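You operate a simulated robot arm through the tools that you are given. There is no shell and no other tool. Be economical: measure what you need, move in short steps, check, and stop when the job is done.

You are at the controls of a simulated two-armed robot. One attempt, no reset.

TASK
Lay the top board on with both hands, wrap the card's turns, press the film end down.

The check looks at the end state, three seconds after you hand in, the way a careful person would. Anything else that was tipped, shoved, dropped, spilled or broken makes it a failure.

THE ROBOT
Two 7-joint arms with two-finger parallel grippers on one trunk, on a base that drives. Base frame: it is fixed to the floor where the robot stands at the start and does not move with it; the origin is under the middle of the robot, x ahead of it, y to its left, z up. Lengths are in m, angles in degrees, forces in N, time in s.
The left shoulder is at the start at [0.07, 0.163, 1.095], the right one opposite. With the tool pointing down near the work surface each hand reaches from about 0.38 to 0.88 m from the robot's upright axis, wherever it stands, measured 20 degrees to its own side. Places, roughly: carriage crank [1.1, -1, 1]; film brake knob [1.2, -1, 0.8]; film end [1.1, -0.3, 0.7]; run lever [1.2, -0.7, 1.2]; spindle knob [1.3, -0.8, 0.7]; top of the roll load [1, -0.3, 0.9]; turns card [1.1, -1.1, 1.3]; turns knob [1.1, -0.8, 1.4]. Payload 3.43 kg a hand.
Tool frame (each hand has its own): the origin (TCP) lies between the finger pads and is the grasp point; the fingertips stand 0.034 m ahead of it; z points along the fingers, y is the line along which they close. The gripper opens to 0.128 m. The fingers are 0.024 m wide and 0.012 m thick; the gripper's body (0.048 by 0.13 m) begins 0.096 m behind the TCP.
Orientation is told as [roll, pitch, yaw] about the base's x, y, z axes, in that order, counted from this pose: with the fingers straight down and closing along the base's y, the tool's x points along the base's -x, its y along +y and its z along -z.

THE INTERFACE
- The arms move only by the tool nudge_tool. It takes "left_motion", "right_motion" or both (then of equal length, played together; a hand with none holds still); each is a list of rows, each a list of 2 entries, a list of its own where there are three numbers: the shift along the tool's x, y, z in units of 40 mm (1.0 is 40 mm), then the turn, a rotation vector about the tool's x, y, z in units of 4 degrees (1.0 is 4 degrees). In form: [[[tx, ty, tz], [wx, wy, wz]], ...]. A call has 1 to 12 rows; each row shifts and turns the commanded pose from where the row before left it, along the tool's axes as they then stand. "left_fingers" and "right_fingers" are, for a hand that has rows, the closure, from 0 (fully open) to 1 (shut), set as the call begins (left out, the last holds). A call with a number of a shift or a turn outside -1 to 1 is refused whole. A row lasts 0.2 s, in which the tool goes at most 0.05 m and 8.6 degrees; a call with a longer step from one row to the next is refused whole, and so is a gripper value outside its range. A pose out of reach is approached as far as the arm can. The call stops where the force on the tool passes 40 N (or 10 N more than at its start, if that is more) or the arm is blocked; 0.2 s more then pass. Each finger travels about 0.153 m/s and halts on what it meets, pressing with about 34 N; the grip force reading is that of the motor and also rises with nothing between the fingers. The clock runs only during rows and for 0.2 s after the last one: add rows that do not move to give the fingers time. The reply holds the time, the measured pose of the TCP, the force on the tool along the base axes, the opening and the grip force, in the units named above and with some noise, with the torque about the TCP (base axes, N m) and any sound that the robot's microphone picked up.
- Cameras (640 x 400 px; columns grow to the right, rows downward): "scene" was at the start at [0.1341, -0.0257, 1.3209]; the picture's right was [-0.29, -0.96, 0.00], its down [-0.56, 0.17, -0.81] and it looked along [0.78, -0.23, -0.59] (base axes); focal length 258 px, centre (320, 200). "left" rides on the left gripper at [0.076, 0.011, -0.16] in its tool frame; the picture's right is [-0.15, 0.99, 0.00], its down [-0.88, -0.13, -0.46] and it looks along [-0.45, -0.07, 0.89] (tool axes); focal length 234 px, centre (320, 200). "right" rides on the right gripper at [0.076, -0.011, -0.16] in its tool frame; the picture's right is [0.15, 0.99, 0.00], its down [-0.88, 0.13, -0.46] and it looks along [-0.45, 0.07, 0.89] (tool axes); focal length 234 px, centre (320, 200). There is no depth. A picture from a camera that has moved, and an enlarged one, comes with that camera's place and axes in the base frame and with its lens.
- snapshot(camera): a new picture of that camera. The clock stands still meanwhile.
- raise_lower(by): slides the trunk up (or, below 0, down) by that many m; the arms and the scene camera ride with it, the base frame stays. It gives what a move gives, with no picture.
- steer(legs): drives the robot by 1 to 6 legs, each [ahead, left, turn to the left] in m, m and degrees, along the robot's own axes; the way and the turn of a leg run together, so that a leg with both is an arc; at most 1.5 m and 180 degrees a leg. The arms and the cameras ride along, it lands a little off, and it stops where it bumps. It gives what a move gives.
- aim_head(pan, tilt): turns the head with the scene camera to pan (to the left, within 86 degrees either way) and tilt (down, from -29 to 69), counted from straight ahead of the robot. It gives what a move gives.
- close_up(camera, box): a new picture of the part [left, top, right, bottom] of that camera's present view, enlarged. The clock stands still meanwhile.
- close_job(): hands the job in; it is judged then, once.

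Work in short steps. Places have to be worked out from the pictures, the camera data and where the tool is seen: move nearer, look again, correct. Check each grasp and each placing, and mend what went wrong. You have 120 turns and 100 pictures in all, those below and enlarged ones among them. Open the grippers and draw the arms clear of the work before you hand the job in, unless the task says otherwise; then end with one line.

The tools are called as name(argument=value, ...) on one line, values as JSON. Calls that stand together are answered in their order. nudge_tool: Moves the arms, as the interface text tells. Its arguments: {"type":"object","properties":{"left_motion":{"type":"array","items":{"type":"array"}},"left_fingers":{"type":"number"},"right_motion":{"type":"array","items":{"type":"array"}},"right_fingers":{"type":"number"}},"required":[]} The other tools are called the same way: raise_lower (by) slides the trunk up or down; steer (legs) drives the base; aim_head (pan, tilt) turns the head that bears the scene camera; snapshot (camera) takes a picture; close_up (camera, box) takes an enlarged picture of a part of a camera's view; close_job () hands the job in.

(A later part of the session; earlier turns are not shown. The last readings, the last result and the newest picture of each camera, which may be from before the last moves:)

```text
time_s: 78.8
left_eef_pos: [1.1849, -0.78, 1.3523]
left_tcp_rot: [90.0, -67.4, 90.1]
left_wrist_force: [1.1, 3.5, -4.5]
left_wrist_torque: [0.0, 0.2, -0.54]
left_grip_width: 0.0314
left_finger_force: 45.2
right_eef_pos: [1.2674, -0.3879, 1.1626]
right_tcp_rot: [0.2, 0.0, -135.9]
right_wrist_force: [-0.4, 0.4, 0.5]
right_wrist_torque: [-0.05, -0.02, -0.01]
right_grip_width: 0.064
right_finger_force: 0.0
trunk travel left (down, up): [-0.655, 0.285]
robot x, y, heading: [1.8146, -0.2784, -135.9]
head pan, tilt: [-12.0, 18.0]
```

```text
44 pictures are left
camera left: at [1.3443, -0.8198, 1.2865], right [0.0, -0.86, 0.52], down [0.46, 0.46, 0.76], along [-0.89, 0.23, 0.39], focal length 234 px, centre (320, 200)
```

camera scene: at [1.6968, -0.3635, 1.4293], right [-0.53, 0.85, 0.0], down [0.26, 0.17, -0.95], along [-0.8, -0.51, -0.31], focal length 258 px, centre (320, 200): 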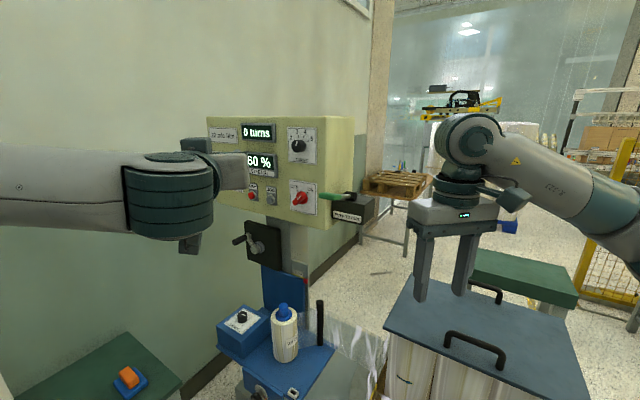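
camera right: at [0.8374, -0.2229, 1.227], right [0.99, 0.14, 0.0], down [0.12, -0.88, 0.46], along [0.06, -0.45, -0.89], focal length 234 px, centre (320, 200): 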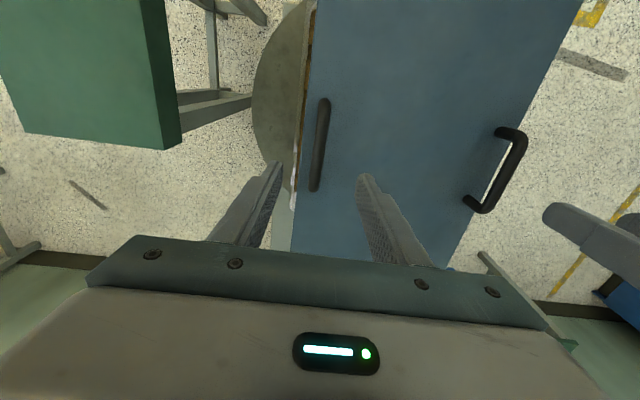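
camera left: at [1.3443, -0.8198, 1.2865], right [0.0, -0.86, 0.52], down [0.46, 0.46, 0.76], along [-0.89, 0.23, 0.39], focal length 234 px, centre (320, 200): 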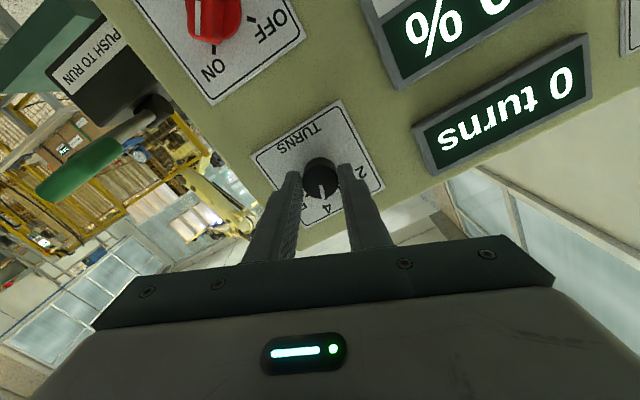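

Knob gripped (31 mm). Turn it CCW 40° toward 3.

nudge_tool(left_motion=[[[0, 0, 0], [0, 0, -1]], [[0, 0, 0], [0, 0, -1]], [[0, 0, 0], [0, 0, -1]], [[0, 0, 0], [0, 0, -1]], [[0, 0, 0], [0, 0, -1]], [[0, 0, 0], [0, 0, -1]], [[0, 0, 0], [0, 0, -1]], [[0, 0, 0], [0, 0, -1]], [[0, 0, 0], [0, 0, -1]], [[0, 0, 0], [0, 0, -1]], [[0, 0, 0], [0, 0, 0]]])

close_up(camera="scene", box=[280, 115, 340, 165])

close_up(camera="left", box=[250, 80, 410, 230])

```text
time_s: 81.2
left_eef_pos: [1.184, -0.7772, 1.3528]
left_tcp_rot: [-89.6, -72.7, -90.1]
left_wrist_force: [6.2, 17.4, -22.5]
left_wrist_torque: [-0.03, -0.55, -0.73]
left_grip_width: 0.0314
left_finger_force: 45.3
right_eef_pos: [1.2667, -0.3877, 1.1621]
right_tcp_rot: [0.2, 0.0, -135.9]
right_wrist_force: [-0.3, -0.1, -0.4]
right_wrist_torque: [0.03, 0.03, 0.0]
right_grip_width: 0.0642
right_finger_force: 0.0
trunk travel left (down, up): [-0.655, 0.285]
robot x, y, heading: [1.814, -0.2763, -135.8]
head pan, tilt: [-12.0, 18.0]
```

```text
8.00 times, centred on (310, 140) of scene
camera zoom: at [1.6955, -0.3615, 1.4292], right [-0.53, 0.85, 0.0], down [0.26, 0.16, -0.95], along [-0.8, -0.51, -0.31], focal length 2060 px, centre (400, 680)
```

zoom: 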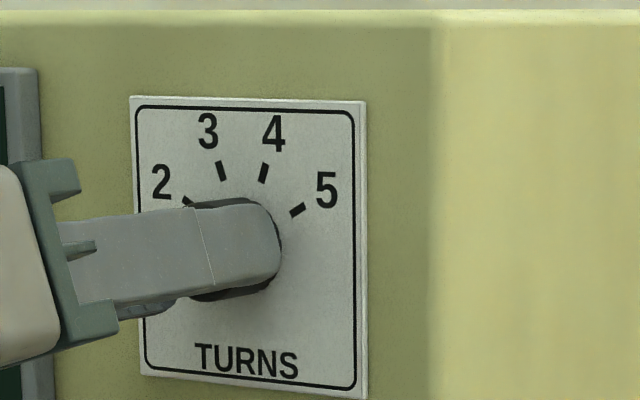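

```text
2.67 times, centred on (330, 155) of left
camera zoom: at [1.3444, -0.7668, 1.277], right [0.0, -0.99, -0.16], down [0.45, -0.14, 0.88], along [-0.89, -0.07, 0.45], focal length 624 px, centre (293, 320)
```

zoom: 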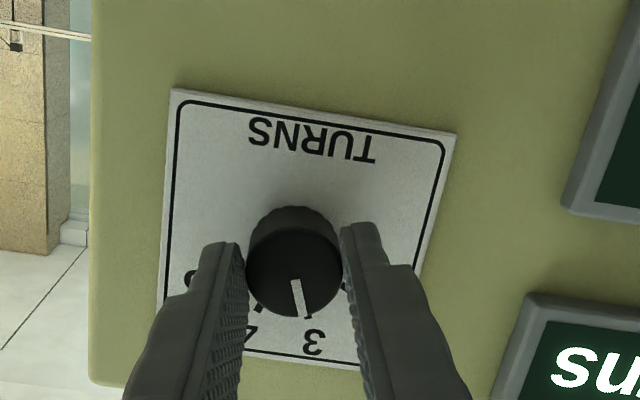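

The pointer lies at 3. Open the fingers, back off and verify.

nudge_tool(left_motion=[[[0, 0, 0], [0, 0, 0]], [[0, 0, 0], [0, 0, 0]], [[0, 0, -0.4], [0, 0, 0]], [[0, 0, -0.8], [0, 0, 0]], [[0, 0, -0.8], [0, 0, 0]], [[0, 0, -0.8], [0, 0, 0]]], left_fingers=0.62)

close_up(camera="left", box=[200, 60, 440, 210])

```text
time_s: 82.6
left_eef_pos: [1.3014, -0.782, 1.3544]
left_tcp_rot: [-90.5, -72.5, -89.4]
left_wrist_force: [0.5, -0.2, -0.8]
left_wrist_torque: [0.0, 0.0, -0.04]
left_grip_width: 0.0484
left_finger_force: 0.1
right_eef_pos: [1.2697, -0.3909, 1.1625]
right_tcp_rot: [0.0, -0.1, -135.7]
right_wrist_force: [0.8, -0.6, 0.0]
right_wrist_torque: [-0.01, 0.03, 0.01]
right_grip_width: 0.0638
right_finger_force: 0.1
trunk travel left (down, up): [-0.655, 0.285]
robot x, y, heading: [1.8135, -0.2769, -135.8]
head pan, tilt: [-12.0, 18.0]
```

```text
2.67 times, centred on (320, 135) of left
camera zoom: at [1.4622, -0.7706, 1.2784], right [0.0, -0.99, -0.16], down [0.46, -0.14, 0.88], along [-0.89, -0.07, 0.45], focal length 624 px, centre (320, 373)
```

zoom: 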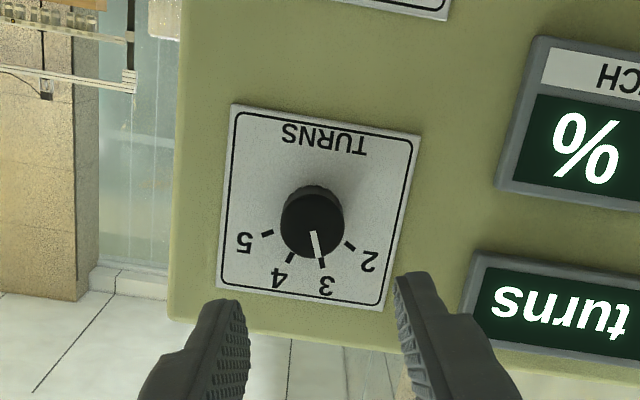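

Set to 3. Now position the left hand, fingers shut, above the green lever handle: unroll, shift +y 0.1, down 5 cm.

nudge_tool(left_motion=[[[0, 0, 0], [0, 0, 0.88]], [[0, 0, 0], [0, 0, 0.88]], [[0, 0, 0], [0, 0, 0.88]], [[0, 0, 0], [0, 0, 0.88]], [[0, 0, 0], [0, 0, 0.88]], [[0.2, -0.8, 0], [0, 0, 0]], [[0.4, -0.85, 0], [0, 0, 0]], [[0.4, -0.9, 0], [0, 0, 0]]], left_fingers=1)

close_up(camera="scene", box=[270, 120, 410, 230])

snapshot(camera="left")

```text
time_s: 84.4
left_eef_pos: [1.2953, -0.6757, 1.3132]
left_tcp_rot: [110.0, -89.7, 70.2]
left_wrist_force: [0.6, -0.5, -0.6]
left_wrist_torque: [-0.04, -0.04, 0.02]
left_grip_width: 0.0
left_finger_force: 33.3
right_eef_pos: [1.2683, -0.3892, 1.1612]
right_tcp_rot: [0.1, 0.1, -135.8]
right_wrist_force: [-0.2, 0.3, 0.3]
right_wrist_torque: [-0.02, 0.0, 0.01]
right_grip_width: 0.0641
right_finger_force: 0.0
trunk travel left (down, up): [-0.655, 0.285]
robot x, y, heading: [1.8125, -0.2801, -135.8]
head pan, tilt: [-12.0, 18.0]
```

```text
3.64 times, centred on (340, 175) of scene
camera zoom: at [1.696, -0.3626, 1.4293], right [-0.53, 0.85, 0.0], down [0.26, 0.16, -0.95], along [-0.8, -0.51, -0.31], focal length 936 px, centre (247, 291)
```

zoom: 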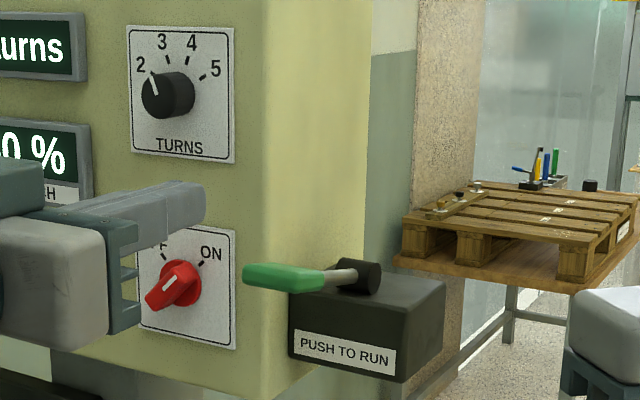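

```text
39 pictures are left
camera left: at [1.4561, -0.6865, 1.2356], right [0.0, -0.99, 0.15], down [0.46, 0.14, 0.88], along [-0.89, 0.07, 0.45], focal length 234 px, centre (320, 200)
```

left: 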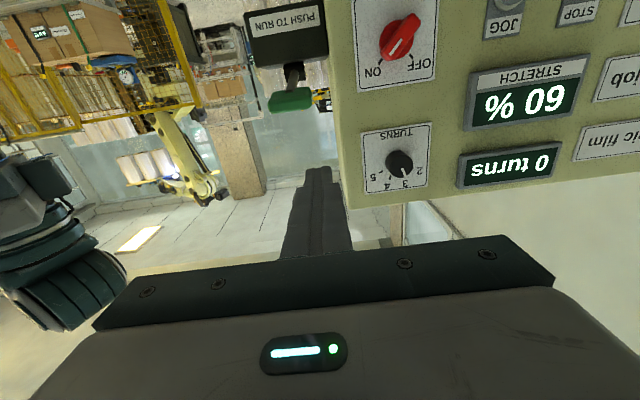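

Lever handle is at y≈-0.655. Shift +y 2 cm and advance so the fingers sit over the handle.

nudge_tool(left_motion=[[[0, -0.5, 0], [0, 0, 0]], [[0, 0, 0.7], [0, 0, 0]], [[0, 0, 0.7], [0, 0, 0]], [[0, 0, 0.7], [0, 0, 0]]])

close_up(camera="scene", box=[270, 120, 410, 230])

snapshot(camera="left")

```text
time_s: 85.4
left_eef_pos: [1.2138, -0.6563, 1.3133]
left_tcp_rot: [100.6, -89.7, 79.5]
left_wrist_force: [-0.4, 0.5, 0.8]
left_wrist_torque: [0.02, 0.0, -0.02]
left_grip_width: 0.0002
left_finger_force: 32.5
right_eef_pos: [1.2675, -0.3887, 1.1622]
right_tcp_rot: [0.0, 0.1, -135.7]
right_wrist_force: [-1.0, -0.5, 0.6]
right_wrist_torque: [0.03, -0.03, 0.01]
right_grip_width: 0.0638
right_finger_force: 0.0
trunk travel left (down, up): [-0.655, 0.285]
robot x, y, heading: [1.8148, -0.2761, -135.8]
head pan, tilt: [-12.0, 18.0]
```

```text
3.64 times, centred on (340, 175) of scene
camera zoom: at [1.6955, -0.3627, 1.4292], right [-0.53, 0.85, 0.0], down [0.26, 0.16, -0.95], along [-0.8, -0.51, -0.31], focal length 936 px, centre (247, 291)
```

zoom: 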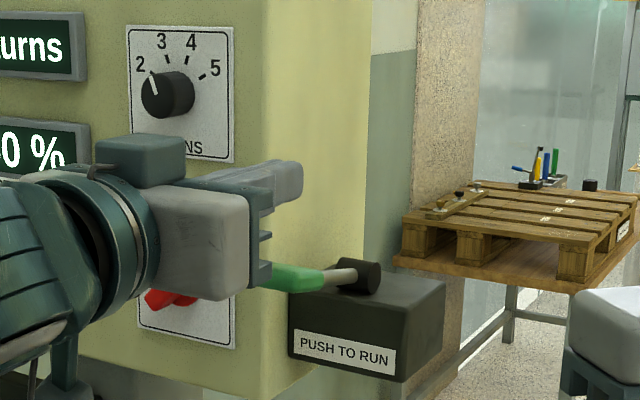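

```text
37 pictures are left
camera left: at [1.3734, -0.6685, 1.2369], right [0.0, -0.99, 0.15], down [0.46, 0.14, 0.88], along [-0.89, 0.07, 0.45], focal length 234 px, centre (320, 200)
```

left: 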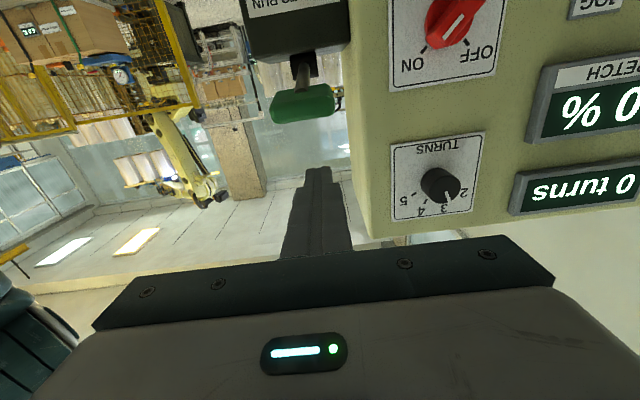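

Fingers are over the handle (tip ≈x 1.24, y -0.658). Press down stepwise.

nudge_tool(left_motion=[[[0.4, 0, 0], [0, 0, 0]], [[0.4, 0, 0], [0, 0, 0]], [[0.3, 0, 0], [0, 0, 0]], [[0.3, 0, 0], [0, 0, 0]]])

```text
time_s: 86.4
left_eef_pos: [1.214, -0.6575, 1.2577]
left_tcp_rot: [116.8, -89.9, 63.3]
left_wrist_force: [-0.7, -0.1, -0.5]
left_wrist_torque: [0.01, -0.03, -0.03]
left_grip_width: 0.0
left_finger_force: 33.7
right_eef_pos: [1.2691, -0.3889, 1.1615]
right_tcp_rot: [0.0, 0.0, -135.9]
right_wrist_force: [-0.3, -0.2, -0.5]
right_wrist_torque: [-0.02, 0.0, 0.01]
right_grip_width: 0.064
right_finger_force: 0.0
trunk travel left (down, up): [-0.655, 0.285]
robot x, y, heading: [1.8098, -0.276, -135.6]
head pan, tilt: [-12.0, 18.0]
```

nudge_tool(left_motion=[[[0.25, 0, 0], [0, 0, 0]], [[0.25, 0, 0], [0, 0, 0]], [[0.2, 0, 0], [0, 0, 0]]])

close_up(camera="scene", box=[270, 120, 410, 230])

```text
time_s: 87.2
left_eef_pos: [1.2124, -0.6592, 1.2313]
left_tcp_rot: [120.3, -89.7, 59.8]
left_wrist_force: [1.1, -0.8, 1.7]
left_wrist_torque: [0.02, 0.01, 0.01]
left_grip_width: 0.0
left_finger_force: 32.7
right_eef_pos: [1.268, -0.3885, 1.1626]
right_tcp_rot: [0.1, 0.1, -135.8]
right_wrist_force: [-0.4, -0.3, -0.5]
right_wrist_torque: [0.0, 0.01, -0.01]
right_grip_width: 0.0637
right_finger_force: 0.1
trunk travel left (down, up): [-0.655, 0.285]
robot x, y, heading: [1.8134, -0.2788, -135.6]
head pan, tilt: [-12.0, 18.0]
```

```text
3.64 times, centred on (340, 175) of scene
camera zoom: at [1.6969, -0.3636, 1.4293], right [-0.53, 0.85, 0.0], down [0.26, 0.17, -0.95], along [-0.8, -0.51, -0.31], focal length 936 px, centre (247, 291)
```

zoom: 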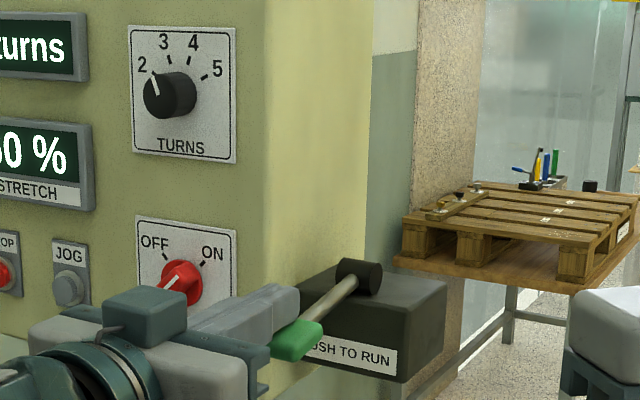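

The lever has swung down with little force. Check the display and turntable.

nudge_tool(left_motion=[[[0.15, 0, 0], [0, 0, 0]], [[0, 0, 0], [0, 0, 0]], [[0, 0, 0], [0, 0, 0]]])

snapshot(camera="scene")

```text
time_s: 88.0
left_eef_pos: [1.2142, -0.6577, 1.2251]
left_tcp_rot: [114.8, -89.8, 65.4]
left_wrist_force: [-0.2, -0.2, 0.0]
left_wrist_torque: [0.04, -0.03, -0.01]
left_grip_width: 0.0003
left_finger_force: 32.5
right_eef_pos: [1.2698, -0.3879, 1.1624]
right_tcp_rot: [0.1, 0.1, -135.9]
right_wrist_force: [-0.6, 0.6, -0.1]
right_wrist_torque: [-0.01, -0.02, -0.01]
right_grip_width: 0.064
right_finger_force: 0.1
trunk travel left (down, up): [-0.655, 0.285]
robot x, y, heading: [1.8136, -0.2768, -135.9]
head pan, tilt: [-12.0, 18.0]
```

```text
35 pictures are left
camera scene: at [1.6968, -0.3635, 1.4293], right [-0.53, 0.85, 0.0], down [0.26, 0.17, -0.95], along [-0.8, -0.51, -0.31], focal length 258 px, centre (320, 200)
```

scene: 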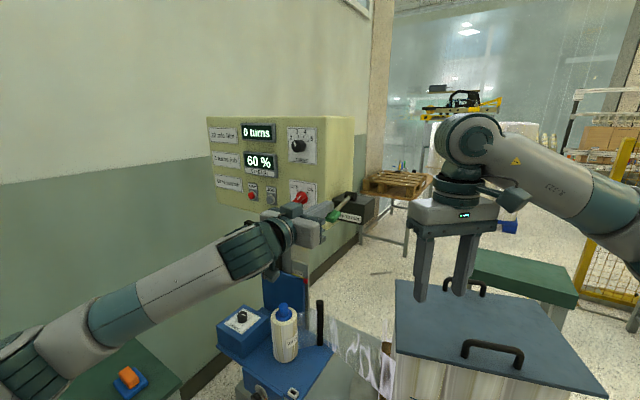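

The load appears to be turning. I hold here for a couple of seconds and look again.

nudge_tool(left_motion=[[[0, 0, 0], [0, 0, 0]], [[0, 0, 0], [0, 0, 0]], [[0, 0, 0], [0, 0, 0]], [[0, 0, 0], [0, 0, 0]], [[0, 0, 0], [0, 0, 0]], [[0, 0, 0], [0, 0, 0]], [[0, 0, 0], [0, 0, 0]], [[0, 0, 0], [0, 0, 0]]])

snapshot(camera="scene")

```text
time_s: 89.8
left_eef_pos: [1.2144, -0.6591, 1.2249]
left_tcp_rot: [116.2, -89.8, 64.0]
left_wrist_force: [-0.4, 0.3, 0.1]
left_wrist_torque: [0.03, 0.0, 0.0]
left_grip_width: 0.0002
left_finger_force: 33.6
right_eef_pos: [1.2685, -0.3909, 1.1626]
right_tcp_rot: [0.1, 0.2, -135.8]
right_wrist_force: [0.2, -0.5, -0.4]
right_wrist_torque: [-0.03, 0.01, -0.02]
right_grip_width: 0.0642
right_finger_force: 0.0
trunk travel left (down, up): [-0.655, 0.285]
robot x, y, heading: [1.8126, -0.2802, -135.7]
head pan, tilt: [-12.0, 18.0]
```

```text
34 pictures are left
camera scene: at [1.6968, -0.3635, 1.4293], right [-0.53, 0.85, 0.0], down [0.26, 0.17, -0.95], along [-0.8, -0.51, -0.31], focal length 258 px, centre (320, 200)
```

scene: 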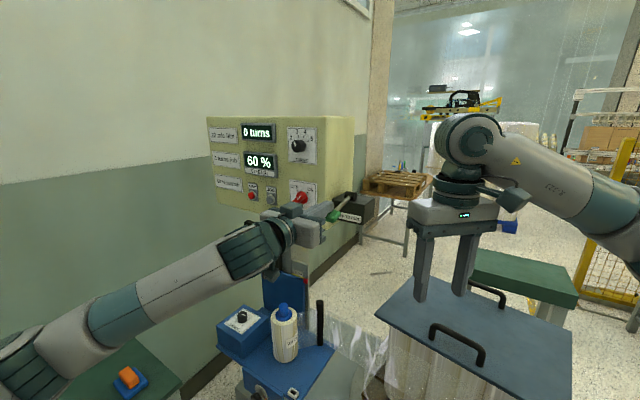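

It turns slowly. Zoom on the lever and the counter to see whether the lever stays down by itself.

close_up(camera="scene", box=[230, 110, 390, 250])

nudge_tool(left_motion=[[[0, 0, 0], [0, 0, 0]], [[0, 0, 0], [0, 0, 0]], [[0, 0, 0], [0, 0, 0]], [[0, 0, 0], [0, 0, 0]], [[0, 0, 0], [0, 0, 0]], [[0, 0, 0], [0, 0, 0]], [[0, 0, 0], [0, 0, 0]], [[0, 0, 0], [0, 0, 0]], [[0, 0, 0], [0, 0, 0]], [[0, 0, 0], [0, 0, 0]], [[0, 0, 0], [0, 0, 0]], [[0, 0, 0], [0, 0, 0]]])

snapshot(camera="scene")

```text
2.86 times, centred on (310, 180) of scene
camera zoom: at [1.6968, -0.3635, 1.4293], right [-0.53, 0.85, 0.0], down [0.26, 0.17, -0.95], along [-0.8, -0.51, -0.31], focal length 736 px, centre (349, 257)
```

zoom: 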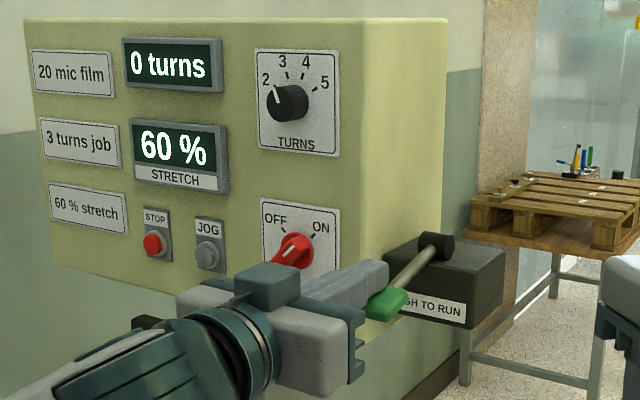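

```text
time_s: 92.4
left_eef_pos: [1.214, -0.6584, 1.2238]
left_tcp_rot: [116.3, -89.8, 63.9]
left_wrist_force: [-0.3, -0.4, 0.6]
left_wrist_torque: [0.0, 0.01, 0.02]
left_grip_width: 0.0001
left_finger_force: 32.6
right_eef_pos: [1.2681, -0.3894, 1.1635]
right_tcp_rot: [0.1, 0.1, -135.8]
right_wrist_force: [1.0, 0.3, 0.0]
right_wrist_torque: [-0.02, -0.01, -0.01]
right_grip_width: 0.064
right_finger_force: 0.0
trunk travel left (down, up): [-0.655, 0.285]
robot x, y, heading: [1.8093, -0.2771, -135.9]
head pan, tilt: [-12.0, 18.0]
```

```text
32 pictures are left
camera scene: at [1.6968, -0.3635, 1.4293], right [-0.53, 0.85, 0.0], down [0.26, 0.17, -0.95], along [-0.8, -0.51, -0.31], focal length 258 px, centre (320, 200)
```

scene: 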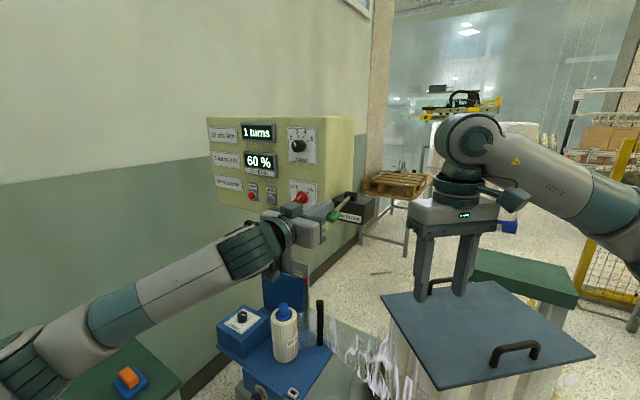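

Counter reads 1 turn after ~5.5 s. Keep still while it runs.

nudge_tool(left_motion=[[[0, 0, 0], [0, 0, 0]], [[0, 0, 0], [0, 0, 0]], [[0, 0, 0], [0, 0, 0]], [[0, 0, 0], [0, 0, 0]], [[0, 0, 0], [0, 0, 0]], [[0, 0, 0], [0, 0, 0]], [[0, 0, 0], [0, 0, 0]], [[0, 0, 0], [0, 0, 0]], [[0, 0, 0], [0, 0, 0]], [[0, 0, 0], [0, 0, 0]], [[0, 0, 0], [0, 0, 0]], [[0, 0, 0], [0, 0, 0]]])

nudge_tool(left_motion=[[[0, 0, 0], [0, 0, 0]], [[0, 0, 0], [0, 0, 0]], [[0, 0, 0], [0, 0, 0]], [[0, 0, 0], [0, 0, 0]], [[0, 0, 0], [0, 0, 0]], [[0, 0, 0], [0, 0, 0]], [[0, 0, 0], [0, 0, 0]], [[0, 0, 0], [0, 0, 0]], [[0, 0, 0], [0, 0, 0]], [[0, 0, 0], [0, 0, 0]], [[0, 0, 0], [0, 0, 0]], [[0, 0, 0], [0, 0, 0]]])

nudge_tool(left_motion=[[[0, 0, 0], [0, 0, 0]], [[0, 0, 0], [0, 0, 0]], [[0, 0, 0], [0, 0, 0]], [[0, 0, 0], [0, 0, 0]], [[0, 0, 0], [0, 0, 0]], [[0, 0, 0], [0, 0, 0]], [[0, 0, 0], [0, 0, 0]], [[0, 0, 0], [0, 0, 0]], [[0, 0, 0], [0, 0, 0]], [[0, 0, 0], [0, 0, 0]], [[0, 0, 0], [0, 0, 0]], [[0, 0, 0], [0, 0, 0]]])

snapshot(camera="scene")

```text
time_s: 95.0
left_eef_pos: [1.2152, -0.6594, 1.2251]
left_tcp_rot: [116.2, -89.9, 64.0]
left_wrist_force: [-0.1, -0.9, 0.0]
left_wrist_torque: [-0.01, 0.0, -0.02]
left_grip_width: 0.0
left_finger_force: 32.8
right_eef_pos: [1.269, -0.3888, 1.1641]
right_tcp_rot: [0.1, 0.0, -135.8]
right_wrist_force: [-0.4, 0.1, 0.5]
right_wrist_torque: [0.01, 0.01, 0.01]
right_grip_width: 0.064
right_finger_force: 0.0
trunk travel left (down, up): [-0.655, 0.285]
robot x, y, heading: [1.8097, -0.2751, -135.6]
head pan, tilt: [-12.0, 18.0]
```

```text
time_s: 97.6
left_eef_pos: [1.2141, -0.6583, 1.2245]
left_tcp_rot: [116.5, -89.8, 63.7]
left_wrist_force: [-0.2, 0.2, 0.7]
left_wrist_torque: [-0.02, 0.0, -0.05]
left_grip_width: 0.0001
left_finger_force: 33.2
right_eef_pos: [1.2699, -0.3895, 1.162]
right_tcp_rot: [0.2, 0.2, -135.7]
right_wrist_force: [0.2, 0.6, -0.5]
right_wrist_torque: [0.02, -0.02, -0.02]
right_grip_width: 0.064
right_finger_force: 0.0
trunk travel left (down, up): [-0.655, 0.285]
robot x, y, heading: [1.8138, -0.2804, -135.5]
head pan, tilt: [-12.0, 18.0]
```

```text
time_s: 100.2
left_eef_pos: [1.2147, -0.659, 1.2251]
left_tcp_rot: [116.2, -89.8, 63.9]
left_wrist_force: [0.6, 0.2, -0.2]
left_wrist_torque: [0.03, -0.02, -0.02]
left_grip_width: 0.0
left_finger_force: 32.8
right_eef_pos: [1.2698, -0.3892, 1.1614]
right_tcp_rot: [0.0, 0.1, -135.7]
right_wrist_force: [0.4, -0.4, 0.5]
right_wrist_torque: [-0.01, 0.01, -0.01]
right_grip_width: 0.0639
right_finger_force: 0.0
trunk travel left (down, up): [-0.655, 0.285]
robot x, y, heading: [1.8129, -0.2786, -135.9]
head pan, tilt: [-12.0, 18.0]
```

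```text
31 pictures are left
camera scene: at [1.6968, -0.3635, 1.4293], right [-0.53, 0.85, 0.0], down [0.26, 0.17, -0.95], along [-0.8, -0.51, -0.31], focal length 258 px, centre (320, 200)
```

scene: 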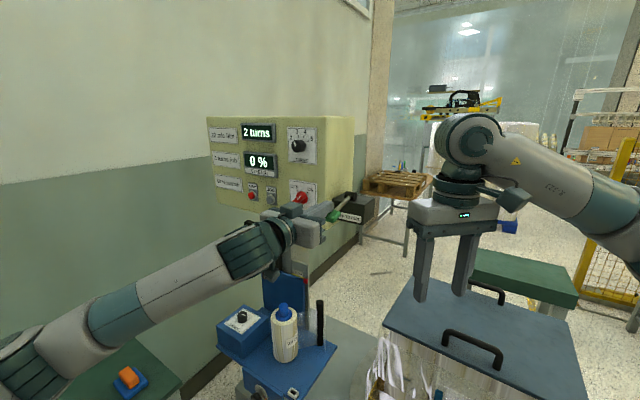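

Stretch shows 0 % and the film span looks gone. Zoom in to see.

close_up(camera="scene", box=[205, 115, 330, 215])

close_up(camera="scene", box=[220, 270, 480, 400])

```text
4.00 times, centred on (268, 165) of scene
camera zoom: at [1.6968, -0.3635, 1.4293], right [-0.53, 0.85, 0.0], down [0.26, 0.17, -0.95], along [-0.8, -0.51, -0.31], focal length 1030 px, centre (530, 340)
```

zoom: 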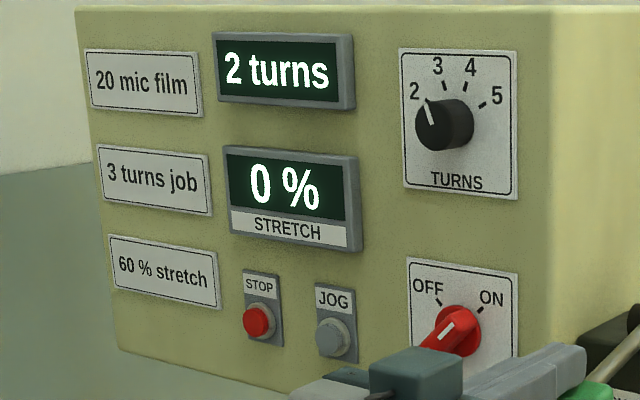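

```text
2.46 times, centred on (350, 335) of scene
camera zoom: at [1.6968, -0.3635, 1.4293], right [-0.53, 0.85, 0.0], down [0.26, 0.17, -0.95], along [-0.8, -0.51, -0.31], focal length 634 px, centre (246, -132)
```

zoom: 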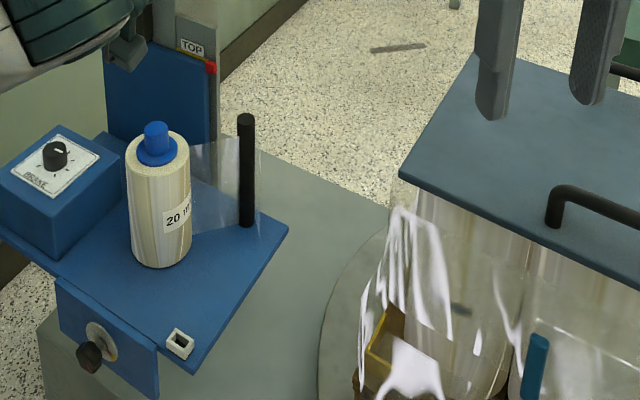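

Wait 2.6 s and check whether it still turns.

nudge_tool(left_motion=[[[0, 0, 0], [0, 0, 0]], [[0, 0, 0], [0, 0, 0]], [[0, 0, 0], [0, 0, 0]], [[0, 0, 0], [0, 0, 0]], [[0, 0, 0], [0, 0, 0]], [[0, 0, 0], [0, 0, 0]], [[0, 0, 0], [0, 0, 0]], [[0, 0, 0], [0, 0, 0]], [[0, 0, 0], [0, 0, 0]], [[0, 0, 0], [0, 0, 0]], [[0, 0, 0], [0, 0, 0]], [[0, 0, 0], [0, 0, 0]]])

snapshot(camera="scene")

```text
time_s: 102.8
left_eef_pos: [1.2151, -0.6596, 1.2246]
left_tcp_rot: [118.1, -89.8, 62.1]
left_wrist_force: [0.7, -0.4, 1.3]
left_wrist_torque: [0.0, 0.04, -0.02]
left_grip_width: 0.0001
left_finger_force: 33.4
right_eef_pos: [1.269, -0.3893, 1.1637]
right_tcp_rot: [0.2, 0.1, -135.9]
right_wrist_force: [0.0, 0.6, 0.6]
right_wrist_torque: [0.03, 0.01, -0.03]
right_grip_width: 0.0641
right_finger_force: 0.1
trunk travel left (down, up): [-0.655, 0.285]
robot x, y, heading: [1.8117, -0.2837, -135.7]
head pan, tilt: [-12.0, 18.0]
```

```text
28 pictures are left
camera scene: at [1.6969, -0.3634, 1.4293], right [-0.53, 0.85, 0.0], down [0.26, 0.17, -0.95], along [-0.8, -0.51, -0.31], focal length 258 px, centre (320, 200)
```

scene: 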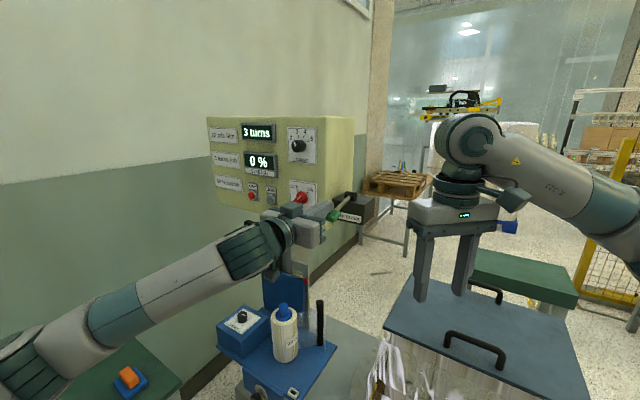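

Now 3 turns shown, turntable stopped at its home angle and film cut: wrap complete. Withdraw the left hand from the lever, and look at the load for the film end.

nudge_tool(left_motion=[[[-0.5, 0, 0], [0, 0, 0]], [[-0.8, 0, 0], [0, 0, 0]], [[-0.8, 0, 0], [0, 0, 0]], [[0, 0, -0.9], [0, 0, 0]], [[0, 0, -0.9], [0, 0, 0]], [[0, 0, -0.9], [0, 0, 0]], [[0, 0, -0.9], [0, 0, 0]]])

aim_head(pan=-35, tilt=45)

snapshot(camera="scene")

```text
time_s: 104.4
left_eef_pos: [1.3614, -0.6589, 1.3053]
left_tcp_rot: [143.2, -89.8, 36.8]
left_wrist_force: [0.2, 0.0, -0.4]
left_wrist_torque: [-0.02, 0.0, -0.03]
left_grip_width: 0.0
left_finger_force: 33.1
right_eef_pos: [1.2698, -0.3897, 1.1631]
right_tcp_rot: [0.0, 0.0, -135.8]
right_wrist_force: [0.2, -0.3, 0.8]
right_wrist_torque: [-0.01, 0.04, -0.04]
right_grip_width: 0.0639
right_finger_force: 0.0
trunk travel left (down, up): [-0.655, 0.285]
robot x, y, heading: [1.8139, -0.2734, -135.6]
head pan, tilt: [-12.0, 18.0]
```

```text
time_s: 105.3
left_eef_pos: [1.3587, -0.6581, 1.3046]
left_tcp_rot: [119.6, -89.8, 60.7]
left_wrist_force: [0.6, -0.6, 0.3]
left_wrist_torque: [0.0, -0.02, 0.0]
left_grip_width: 0.0
left_finger_force: 32.9
right_eef_pos: [1.2682, -0.3906, 1.1623]
right_tcp_rot: [0.1, 0.1, -135.7]
right_wrist_force: [-0.6, 0.7, 0.3]
right_wrist_torque: [0.04, -0.01, -0.02]
right_grip_width: 0.0641
right_finger_force: 0.0
trunk travel left (down, up): [-0.655, 0.285]
robot x, y, heading: [1.8116, -0.2772, -135.9]
head pan, tilt: [-35.0, 45.0]
```

```text
27 pictures are left
camera scene: at [1.6956, -0.3269, 1.3874], right [-0.16, 0.99, 0.0], down [0.7, 0.11, -0.71], along [-0.7, -0.11, -0.71], focal length 258 px, centre (320, 200)
```

scene: 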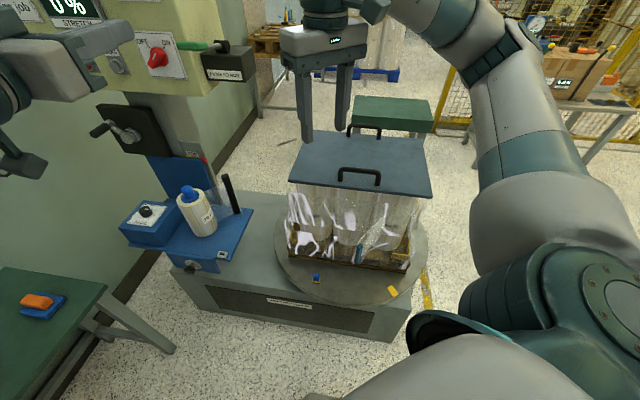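

Lever sprang back up; machine at rest. Zoom on the load face.

close_up(camera="scene", box=[265, 125, 445, 310])

```text
2.16 times, centred on (355, 218) of scene
camera zoom: at [1.6956, -0.3269, 1.3874], right [-0.16, 0.99, 0.0], down [0.7, 0.11, -0.71], along [-0.7, -0.11, -0.71], focal length 557 px, centre (244, 162)
```

zoom: 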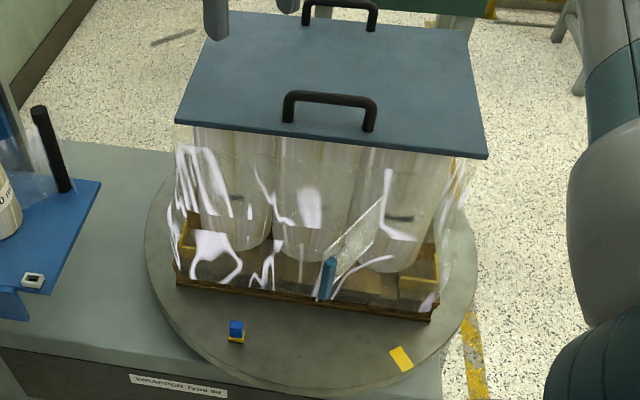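

The loose film end (teal tab) hangs off the +x face near y≈-0.28, z≈0.65. I'll use the right hand: yaw it to face -x and pitch it, out of the way above first.

nudge_tool(right_motion=[[[0.5, 0, 0], [0, 0, 1]], [[0.5, 0, 0], [0, 0, 1]], [[0.5, 0, 0], [0, 0, 1]], [[0.5, 0, 0], [0, 0, 1]], [[0.5, 0, 0], [0, 0, 1]], [[0.5, 0, 0], [0, 0, 1]], [[0.5, 0, 0], [0, 0, 1]], [[0.5, 0, 0], [0, 0, 1]], [[0.5, 0, 0], [0, 0, 1]], [[0.5, 0, 0], [0, 0, 1]], [[0.5, 0, 0], [0, 0, 1]]], right_fingers=1)

nudge_tool(right_motion=[[[0, 0, 0], [0, -1, 0]], [[0, 0, 0], [0, -1, 0]], [[0, 0, 0], [0, -1, 0]], [[0, 0, 0], [0, -1, 0]], [[0, 0, 0], [0, -1, 0]], [[0, 0, 0], [0, -1, 0]], [[0, 0, 0], [0, -1, 0]], [[0, 0, 0], [0, -1, 0]], [[0, 0, 0], [0, -1, 0]], [[0, 0, 0], [0, -1, 0]], [[0, 0, 0], [0, -1, 0]], [[0, 0, 0], [0, -1, 0]]])

snapshot(camera="right")

```text
time_s: 107.7
left_eef_pos: [1.3603, -0.6588, 1.3029]
left_tcp_rot: [134.9, -89.8, 45.2]
left_wrist_force: [0.8, -1.0, 0.6]
left_wrist_torque: [0.0, -0.02, 0.01]
left_grip_width: 0.0
left_finger_force: 32.9
right_eef_pos: [1.4593, -0.3089, 1.1742]
right_tcp_rot: [-0.1, 0.0, -179.9]
right_wrist_force: [-0.2, -1.1, 0.1]
right_wrist_torque: [0.04, 0.02, 0.0]
right_grip_width: 0.0
right_finger_force: 32.8
right hand out of reach, approached as far as the arm can: row 10, 11
trunk travel left (down, up): [-0.655, 0.285]
robot x, y, heading: [1.8147, -0.2807, -135.4]
head pan, tilt: [-35.0, 45.0]
```

```text
time_s: 110.3
left_eef_pos: [1.3609, -0.6587, 1.304]
left_tcp_rot: [132.3, -89.8, 47.9]
left_wrist_force: [-0.1, -0.2, 0.1]
left_wrist_torque: [0.01, -0.01, 0.0]
left_grip_width: 0.0
left_finger_force: 32.6
right_eef_pos: [1.4431, -0.3645, 1.2489]
right_tcp_rot: [-0.1, -48.1, -179.8]
right_wrist_force: [-0.6, -0.2, -0.4]
right_wrist_torque: [-0.01, -0.01, 0.01]
right_grip_width: 0.0
right_finger_force: 33.1
right hand out of reach, approached as far as the arm can: row 1, 2, 3, 4, 5, 6, 7, 8, 9, 10, 11, 12
trunk travel left (down, up): [-0.655, 0.285]
robot x, y, heading: [1.8127, -0.2796, -135.6]
head pan, tilt: [-35.0, 45.0]
```

```text
25 pictures are left
camera right: at [1.6123, -0.3526, 1.2996], right [0.1, -0.99, -0.11], down [-0.25, -0.13, 0.96], along [-0.96, -0.07, -0.26], focal length 234 px, centre (320, 200)
```

right: 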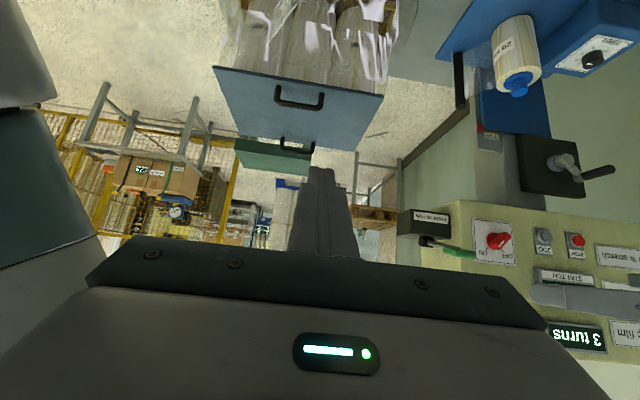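

The hand is too close to my body. Back the robot off 0.25 m along +x.

steer(legs=[[-0.18, 0.17, 0]])

nudge_tool(right_motion=[[[0.4, -0.5, 0.4], [0, 0, 0]], [[0.4, -0.5, 0.4], [0, 0, 0]], [[0.4, -0.5, 0.4], [0, 0, 0]], [[0.6, 0, 0.6], [0, 0, 0]], [[0.6, 0, 0.6], [0, 0, 0]]])

```text
time_s: 112.1
left_eef_pos: [1.6101, -0.6519, 1.3048]
left_tcp_rot: [112.5, -89.8, 67.9]
left_wrist_force: [-0.4, 0.1, -0.5]
left_wrist_torque: [-0.01, -0.01, -0.03]
left_grip_width: 0.0
left_finger_force: 32.8
right_eef_pos: [1.6923, -0.3575, 1.2472]
right_tcp_rot: [0.0, -47.8, -179.6]
right_wrist_force: [-0.4, -0.1, 0.1]
right_wrist_torque: [0.01, 0.0, -0.03]
right_grip_width: 0.0
right_finger_force: 33.2
trunk travel left (down, up): [-0.655, 0.285]
robot x, y, heading: [2.0621, -0.2712, -135.6]
head pan, tilt: [-35.0, 45.0]
```

```text
time_s: 113.3
left_eef_pos: [1.6099, -0.6546, 1.304]
left_tcp_rot: [126.8, -90.0, 53.5]
left_wrist_force: [0.0, 0.0, -0.1]
left_wrist_torque: [-0.01, 0.01, 0.03]
left_grip_width: 0.0002
left_finger_force: 33.2
right_eef_pos: [1.6931, -0.3949, 1.2109]
right_tcp_rot: [-0.2, -47.8, -179.5]
right_wrist_force: [-0.3, -0.4, 0.1]
right_wrist_torque: [0.01, 0.0, 0.0]
right_grip_width: 0.0001
right_finger_force: 33.5
right hand out of reach, approached as far as the arm can: row 1, 2, 3, 4, 5
trunk travel left (down, up): [-0.655, 0.285]
robot x, y, heading: [2.0612, -0.2699, -135.5]
head pan, tilt: [-35.0, 45.0]
```

Commanded pose is still behind; move the right hand forward along -x.

nudge_tool(right_motion=[[[-0.6, 0, 0.7], [0, 0, 0]], [[-0.6, 0, 0.7], [0, 0, 0]], [[-0.6, 0, 0.7], [0, 0, 0]], [[-0.6, 0, 0.7], [0, 0, 0]], [[-0.6, 0, 0.7], [0, 0, 0]], [[-0.6, 0, 0.7], [0, 0, 0]]])

aim_head(pan=-42, tilt=35)

snapshot(camera="scene")

```text
time_s: 114.7
left_eef_pos: [1.6076, -0.6513, 1.3038]
left_tcp_rot: [90.9, -89.9, 89.3]
left_wrist_force: [0.4, -0.4, -0.4]
left_wrist_torque: [0.02, 0.01, 0.01]
left_grip_width: 0.0
left_finger_force: 33.3
right_eef_pos: [1.4692, -0.393, 1.2048]
right_tcp_rot: [-0.1, -47.8, -179.6]
right_wrist_force: [-0.6, 0.2, -0.2]
right_wrist_torque: [0.02, 0.01, -0.04]
right_grip_width: 0.0
right_finger_force: 33.4
trunk travel left (down, up): [-0.655, 0.285]
robot x, y, heading: [2.0611, -0.2697, -135.8]
head pan, tilt: [-35.0, 45.0]
```

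```text
time_s: 115.5
left_eef_pos: [1.6114, -0.6533, 1.3055]
left_tcp_rot: [122.8, -89.7, 57.5]
left_wrist_force: [0.3, 0.4, 0.1]
left_wrist_torque: [-0.02, 0.0, 0.03]
left_grip_width: 0.0
left_finger_force: 33.0
right_eef_pos: [1.4709, -0.3946, 1.2065]
right_tcp_rot: [-0.1, -47.9, -179.6]
right_wrist_force: [-0.5, -0.3, -0.4]
right_wrist_torque: [0.01, -0.05, -0.02]
right_grip_width: 0.0
right_finger_force: 33.8
trunk travel left (down, up): [-0.655, 0.285]
robot x, y, heading: [2.063, -0.2731, -135.9]
head pan, tilt: [-42.0, 35.0]
```

```text
24 pictures are left
camera scene: at [1.9384, -0.3109, 1.4022], right [-0.04, 1.0, 0.0], down [0.57, 0.02, -0.82], along [-0.82, -0.04, -0.57], focal length 258 px, centre (320, 200)
```

scene: 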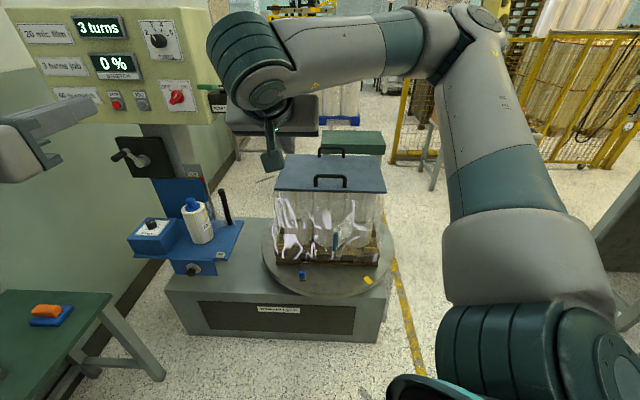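

Zoom on the film end from this viewpoint for triangulation.

close_up(camera="scene", box=[255, 150, 405, 300])

```text
2.67 times, centred on (330, 225) of scene
camera zoom: at [1.9384, -0.3109, 1.4022], right [-0.04, 1.0, 0.0], down [0.57, 0.02, -0.82], along [-0.82, -0.04, -0.57], focal length 687 px, centre (293, 133)
```

zoom: 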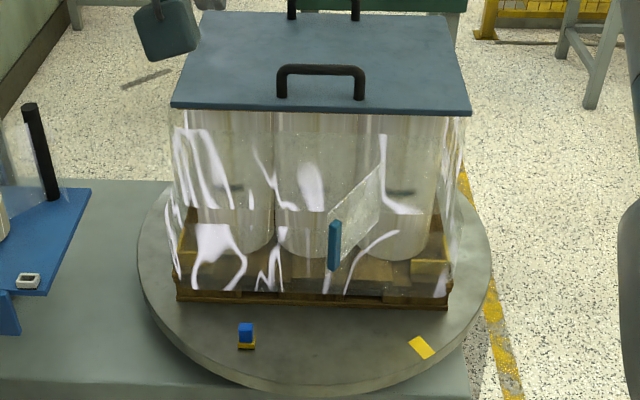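

Film end: hinged on the face along y≈-0.215 (z 0.64–0.77), tab sticking out at ≈(1.22,-0.287,0.705); flat it would lie at y≈-0.33. Level the right hand (fingers along -x) and lower it in front of it.

nudge_tool(right_motion=[[[0, 0, 0], [0, -1, 0]], [[0, 0, 0], [0, -1, 0]], [[0, 0, 0], [0, -1, 0]], [[0, 0, 0], [0, -1, 0]], [[0, 0, 0], [0, -1, 0]], [[0, 0, 0], [0, -1, 0]], [[0, 0, 0], [0, -1, 0]], [[0, 0, 0], [0, -1, 0]], [[0, 0, 0], [0, -1, 0]], [[0, 0, 0], [0, -1, 0]]])

nudge_tool(right_motion=[[[1, -0.22, 0], [0, 0, 0]], [[1, -0.22, 0], [0, 0, 0]], [[1, -0.22, 0], [0, 0, 0]], [[1, -0.22, 0], [0, 0, 0]], [[1, -0.22, 0], [0, 0, 0]], [[1, -0.22, 0], [0, 0, 0]], [[1, -0.22, 0], [0, 0, 0]], [[1, -0.22, 0], [0, 0, 0]], [[1, -0.22, 0], [0, 0, 0]], [[1, -0.22, 0], [0, 0, 0]], [[1, -0.22, 0], [0, 0, 0]]])

snapshot(camera="scene")

snapshot(camera="right")

```text
time_s: 117.7
left_eef_pos: [1.6106, -0.6547, 1.3039]
left_tcp_rot: [132.6, -89.9, 47.6]
left_wrist_force: [-0.1, 0.2, -0.9]
left_wrist_torque: [0.0, -0.03, -0.01]
left_grip_width: 0.0
left_finger_force: 32.6
right_eef_pos: [1.4569, -0.4191, 1.2135]
right_tcp_rot: [-2.1, -88.0, -177.8]
right_wrist_force: [0.6, -0.2, -0.7]
right_wrist_torque: [0.01, 0.01, -0.01]
right_grip_width: 0.0
right_finger_force: 32.8
right hand out of reach, approached as far as the arm can: row 6, 7, 8, 9, 10
trunk travel left (down, up): [-0.655, 0.285]
robot x, y, heading: [2.0619, -0.2712, -135.7]
head pan, tilt: [-42.0, 35.0]
```

```text
time_s: 120.0
left_eef_pos: [1.611, -0.6594, 1.3031]
left_tcp_rot: [71.8, -89.9, 109.4]
left_wrist_force: [0.3, -0.9, -0.2]
left_wrist_torque: [0.03, -0.01, -0.04]
left_grip_width: 0.0002
left_finger_force: 33.2
right_eef_pos: [1.5958, -0.4998, 0.9819]
right_tcp_rot: [1.8, -87.6, 178.0]
right_wrist_force: [0.5, -0.3, -0.9]
right_wrist_torque: [0.0, 0.0, -0.01]
right_grip_width: 0.0
right_finger_force: 32.8
right hand out of reach, approached as far as the arm can: row 1, 2, 3, 4, 5, 6, 7, 8, 9, 10, 11
trunk travel left (down, up): [-0.655, 0.285]
robot x, y, heading: [2.0645, -0.2685, -135.6]
head pan, tilt: [-42.0, 35.0]
stopped in row 11 (left hand): the force on the tool passed its limit at 55 N (the readings are from after the stop); the commanded pose is now the measured one
```

```text
22 pictures are left
camera scene: at [1.9386, -0.3115, 1.4022], right [-0.04, 1.0, 0.0], down [0.57, 0.03, -0.82], along [-0.82, -0.03, -0.57], focal length 258 px, centre (320, 200)
```

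scene: 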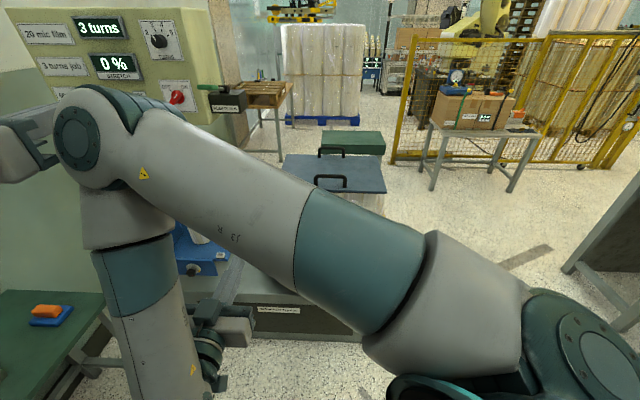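

```text
21 pictures are left
camera right: at [1.7581, -0.489, 0.9131], right [0.0, -0.99, -0.14], down [0.42, -0.13, 0.9], along [-0.91, -0.06, 0.41], focal length 234 px, centre (320, 200)
```

right: 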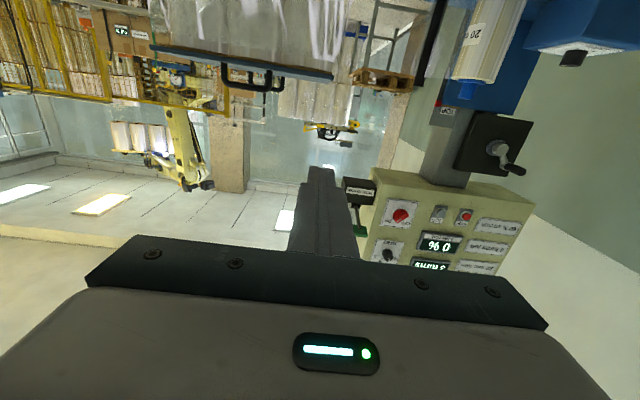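

The right elbow swung across and touched the left hand — bad posture at this angle. Reverse that motion to untangle.

nudge_tool(right_motion=[[[-0.72, -0.25, 0.44], [0, 0, 0]], [[-0.72, -0.25, 0.44], [0, 0, 0]], [[-0.72, -0.25, 0.44], [0, 0, 0]], [[-0.72, -0.25, 0.44], [0, 0, 0]], [[-0.72, -0.25, 0.44], [0, 0, 0]], [[-0.72, -0.25, 0.44], [0, 0, 0]], [[-0.72, -0.25, 0.44], [0, 0, 0]], [[-0.72, -0.25, 0.44], [0, 0, 0]]])

snapshot(camera="scene")

```text
time_s: 121.8
left_eef_pos: [1.6093, -0.6577, 1.3025]
left_tcp_rot: [72.0, -89.7, 109.0]
left_wrist_force: [0.2, 0.0, -1.3]
left_wrist_torque: [0.03, -0.03, 0.02]
left_grip_width: 0.0
left_finger_force: 32.9
right_eef_pos: [1.4457, -0.4141, 1.2058]
right_tcp_rot: [3.1, -87.6, 176.7]
right_wrist_force: [-0.2, 1.5, 0.0]
right_wrist_torque: [0.02, -0.02, 0.04]
right_grip_width: 0.0
right_finger_force: 33.3
trunk travel left (down, up): [-0.655, 0.285]
robot x, y, heading: [2.0625, -0.2727, -135.7]
head pan, tilt: [-42.0, 35.0]
```

```text
20 pictures are left
camera scene: at [1.9379, -0.3086, 1.4022], right [-0.04, 1.0, 0.0], down [0.57, 0.02, -0.82], along [-0.82, -0.04, -0.57], focal length 258 px, centre (320, 200)
```

scene: 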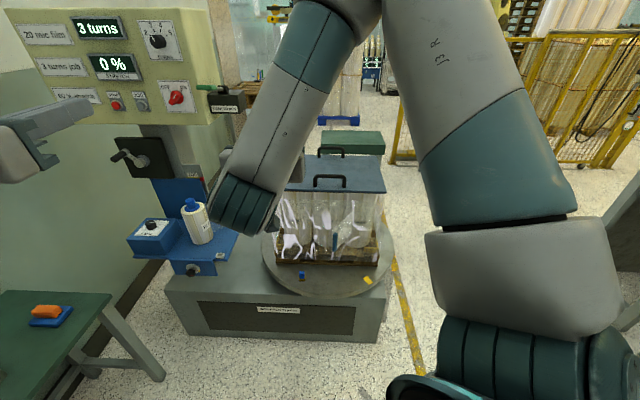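

Untangled. Better plan: use the left hand, which already points level along -x: drive so it stands in front of the film end, then lower the trunk 0.6. First raise/shift the right hand away, then drive.

nudge_tool(right_motion=[[[-0.5, -0.6, 0], [0, 0, 0]], [[-0.5, -0.6, 0], [0, 0, 0]], [[-0.5, -0.6, 0], [0, 0, 0]], [[-0.5, -0.6, 0], [0, 0, 0]], [[0, -0.8, 0], [0, 0, 0]], [[0, -0.8, 0], [0, 0, 0]], [[0, -0.8, 0], [0, 0, 0]], [[0, -0.8, 0], [0, 0, 0]]])

steer(legs=[[-0.18, -0.327, 0]])

snapshot(camera="scene")

```text
time_s: 123.6
left_eef_pos: [1.6085, -0.6561, 1.3051]
left_tcp_rot: [59.5, -89.7, 121.5]
left_wrist_force: [-1.1, -0.4, 0.0]
left_wrist_torque: [0.03, 0.0, 0.05]
left_grip_width: 0.0
left_finger_force: 33.3
right_eef_pos: [1.3683, -0.2599, 1.3293]
right_tcp_rot: [3.7, -87.4, 176.1]
right_wrist_force: [0.6, 0.3, 0.3]
right_wrist_torque: [0.0, -0.02, 0.03]
right_grip_width: 0.0
right_finger_force: 32.9
right hand out of reach, approached as far as the arm can: row 1, 2, 3, 4, 5, 6, 7, 8
trunk travel left (down, up): [-0.655, 0.285]
robot x, y, heading: [2.0636, -0.2706, -135.5]
head pan, tilt: [-42.0, 35.0]
```

```text
time_s: 125.9
left_eef_pos: [1.5084, -0.2988, 1.3036]
left_tcp_rot: [58.1, -89.9, 122.6]
left_wrist_force: [0.7, 0.5, -0.7]
left_wrist_torque: [0.01, -0.02, 0.02]
left_grip_width: 0.0
left_finger_force: 33.0
right_eef_pos: [1.268, 0.0998, 1.3307]
right_tcp_rot: [2.5, -87.5, 177.2]
right_wrist_force: [0.4, 0.2, 0.2]
right_wrist_torque: [0.01, 0.02, 0.0]
right_grip_width: 0.0003
right_finger_force: 33.1
trunk travel left (down, up): [-0.655, 0.285]
robot x, y, heading: [1.9587, 0.0881, -135.9]
head pan, tilt: [-42.0, 35.0]
```

```text
19 pictures are left
camera scene: at [1.8375, 0.0478, 1.4022], right [-0.04, 1.0, 0.0], down [0.57, 0.02, -0.82], along [-0.82, -0.03, -0.57], focal length 258 px, centre (320, 200)
```

scene: 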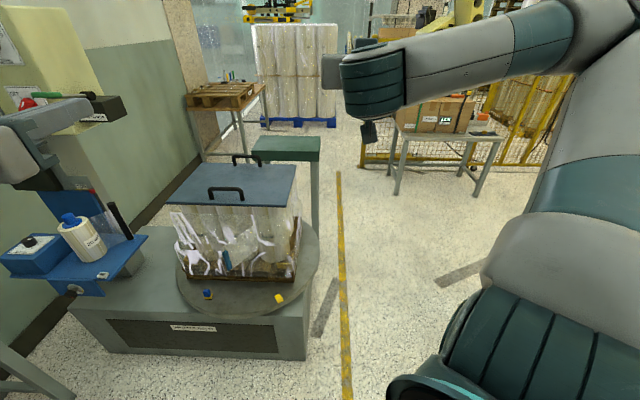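

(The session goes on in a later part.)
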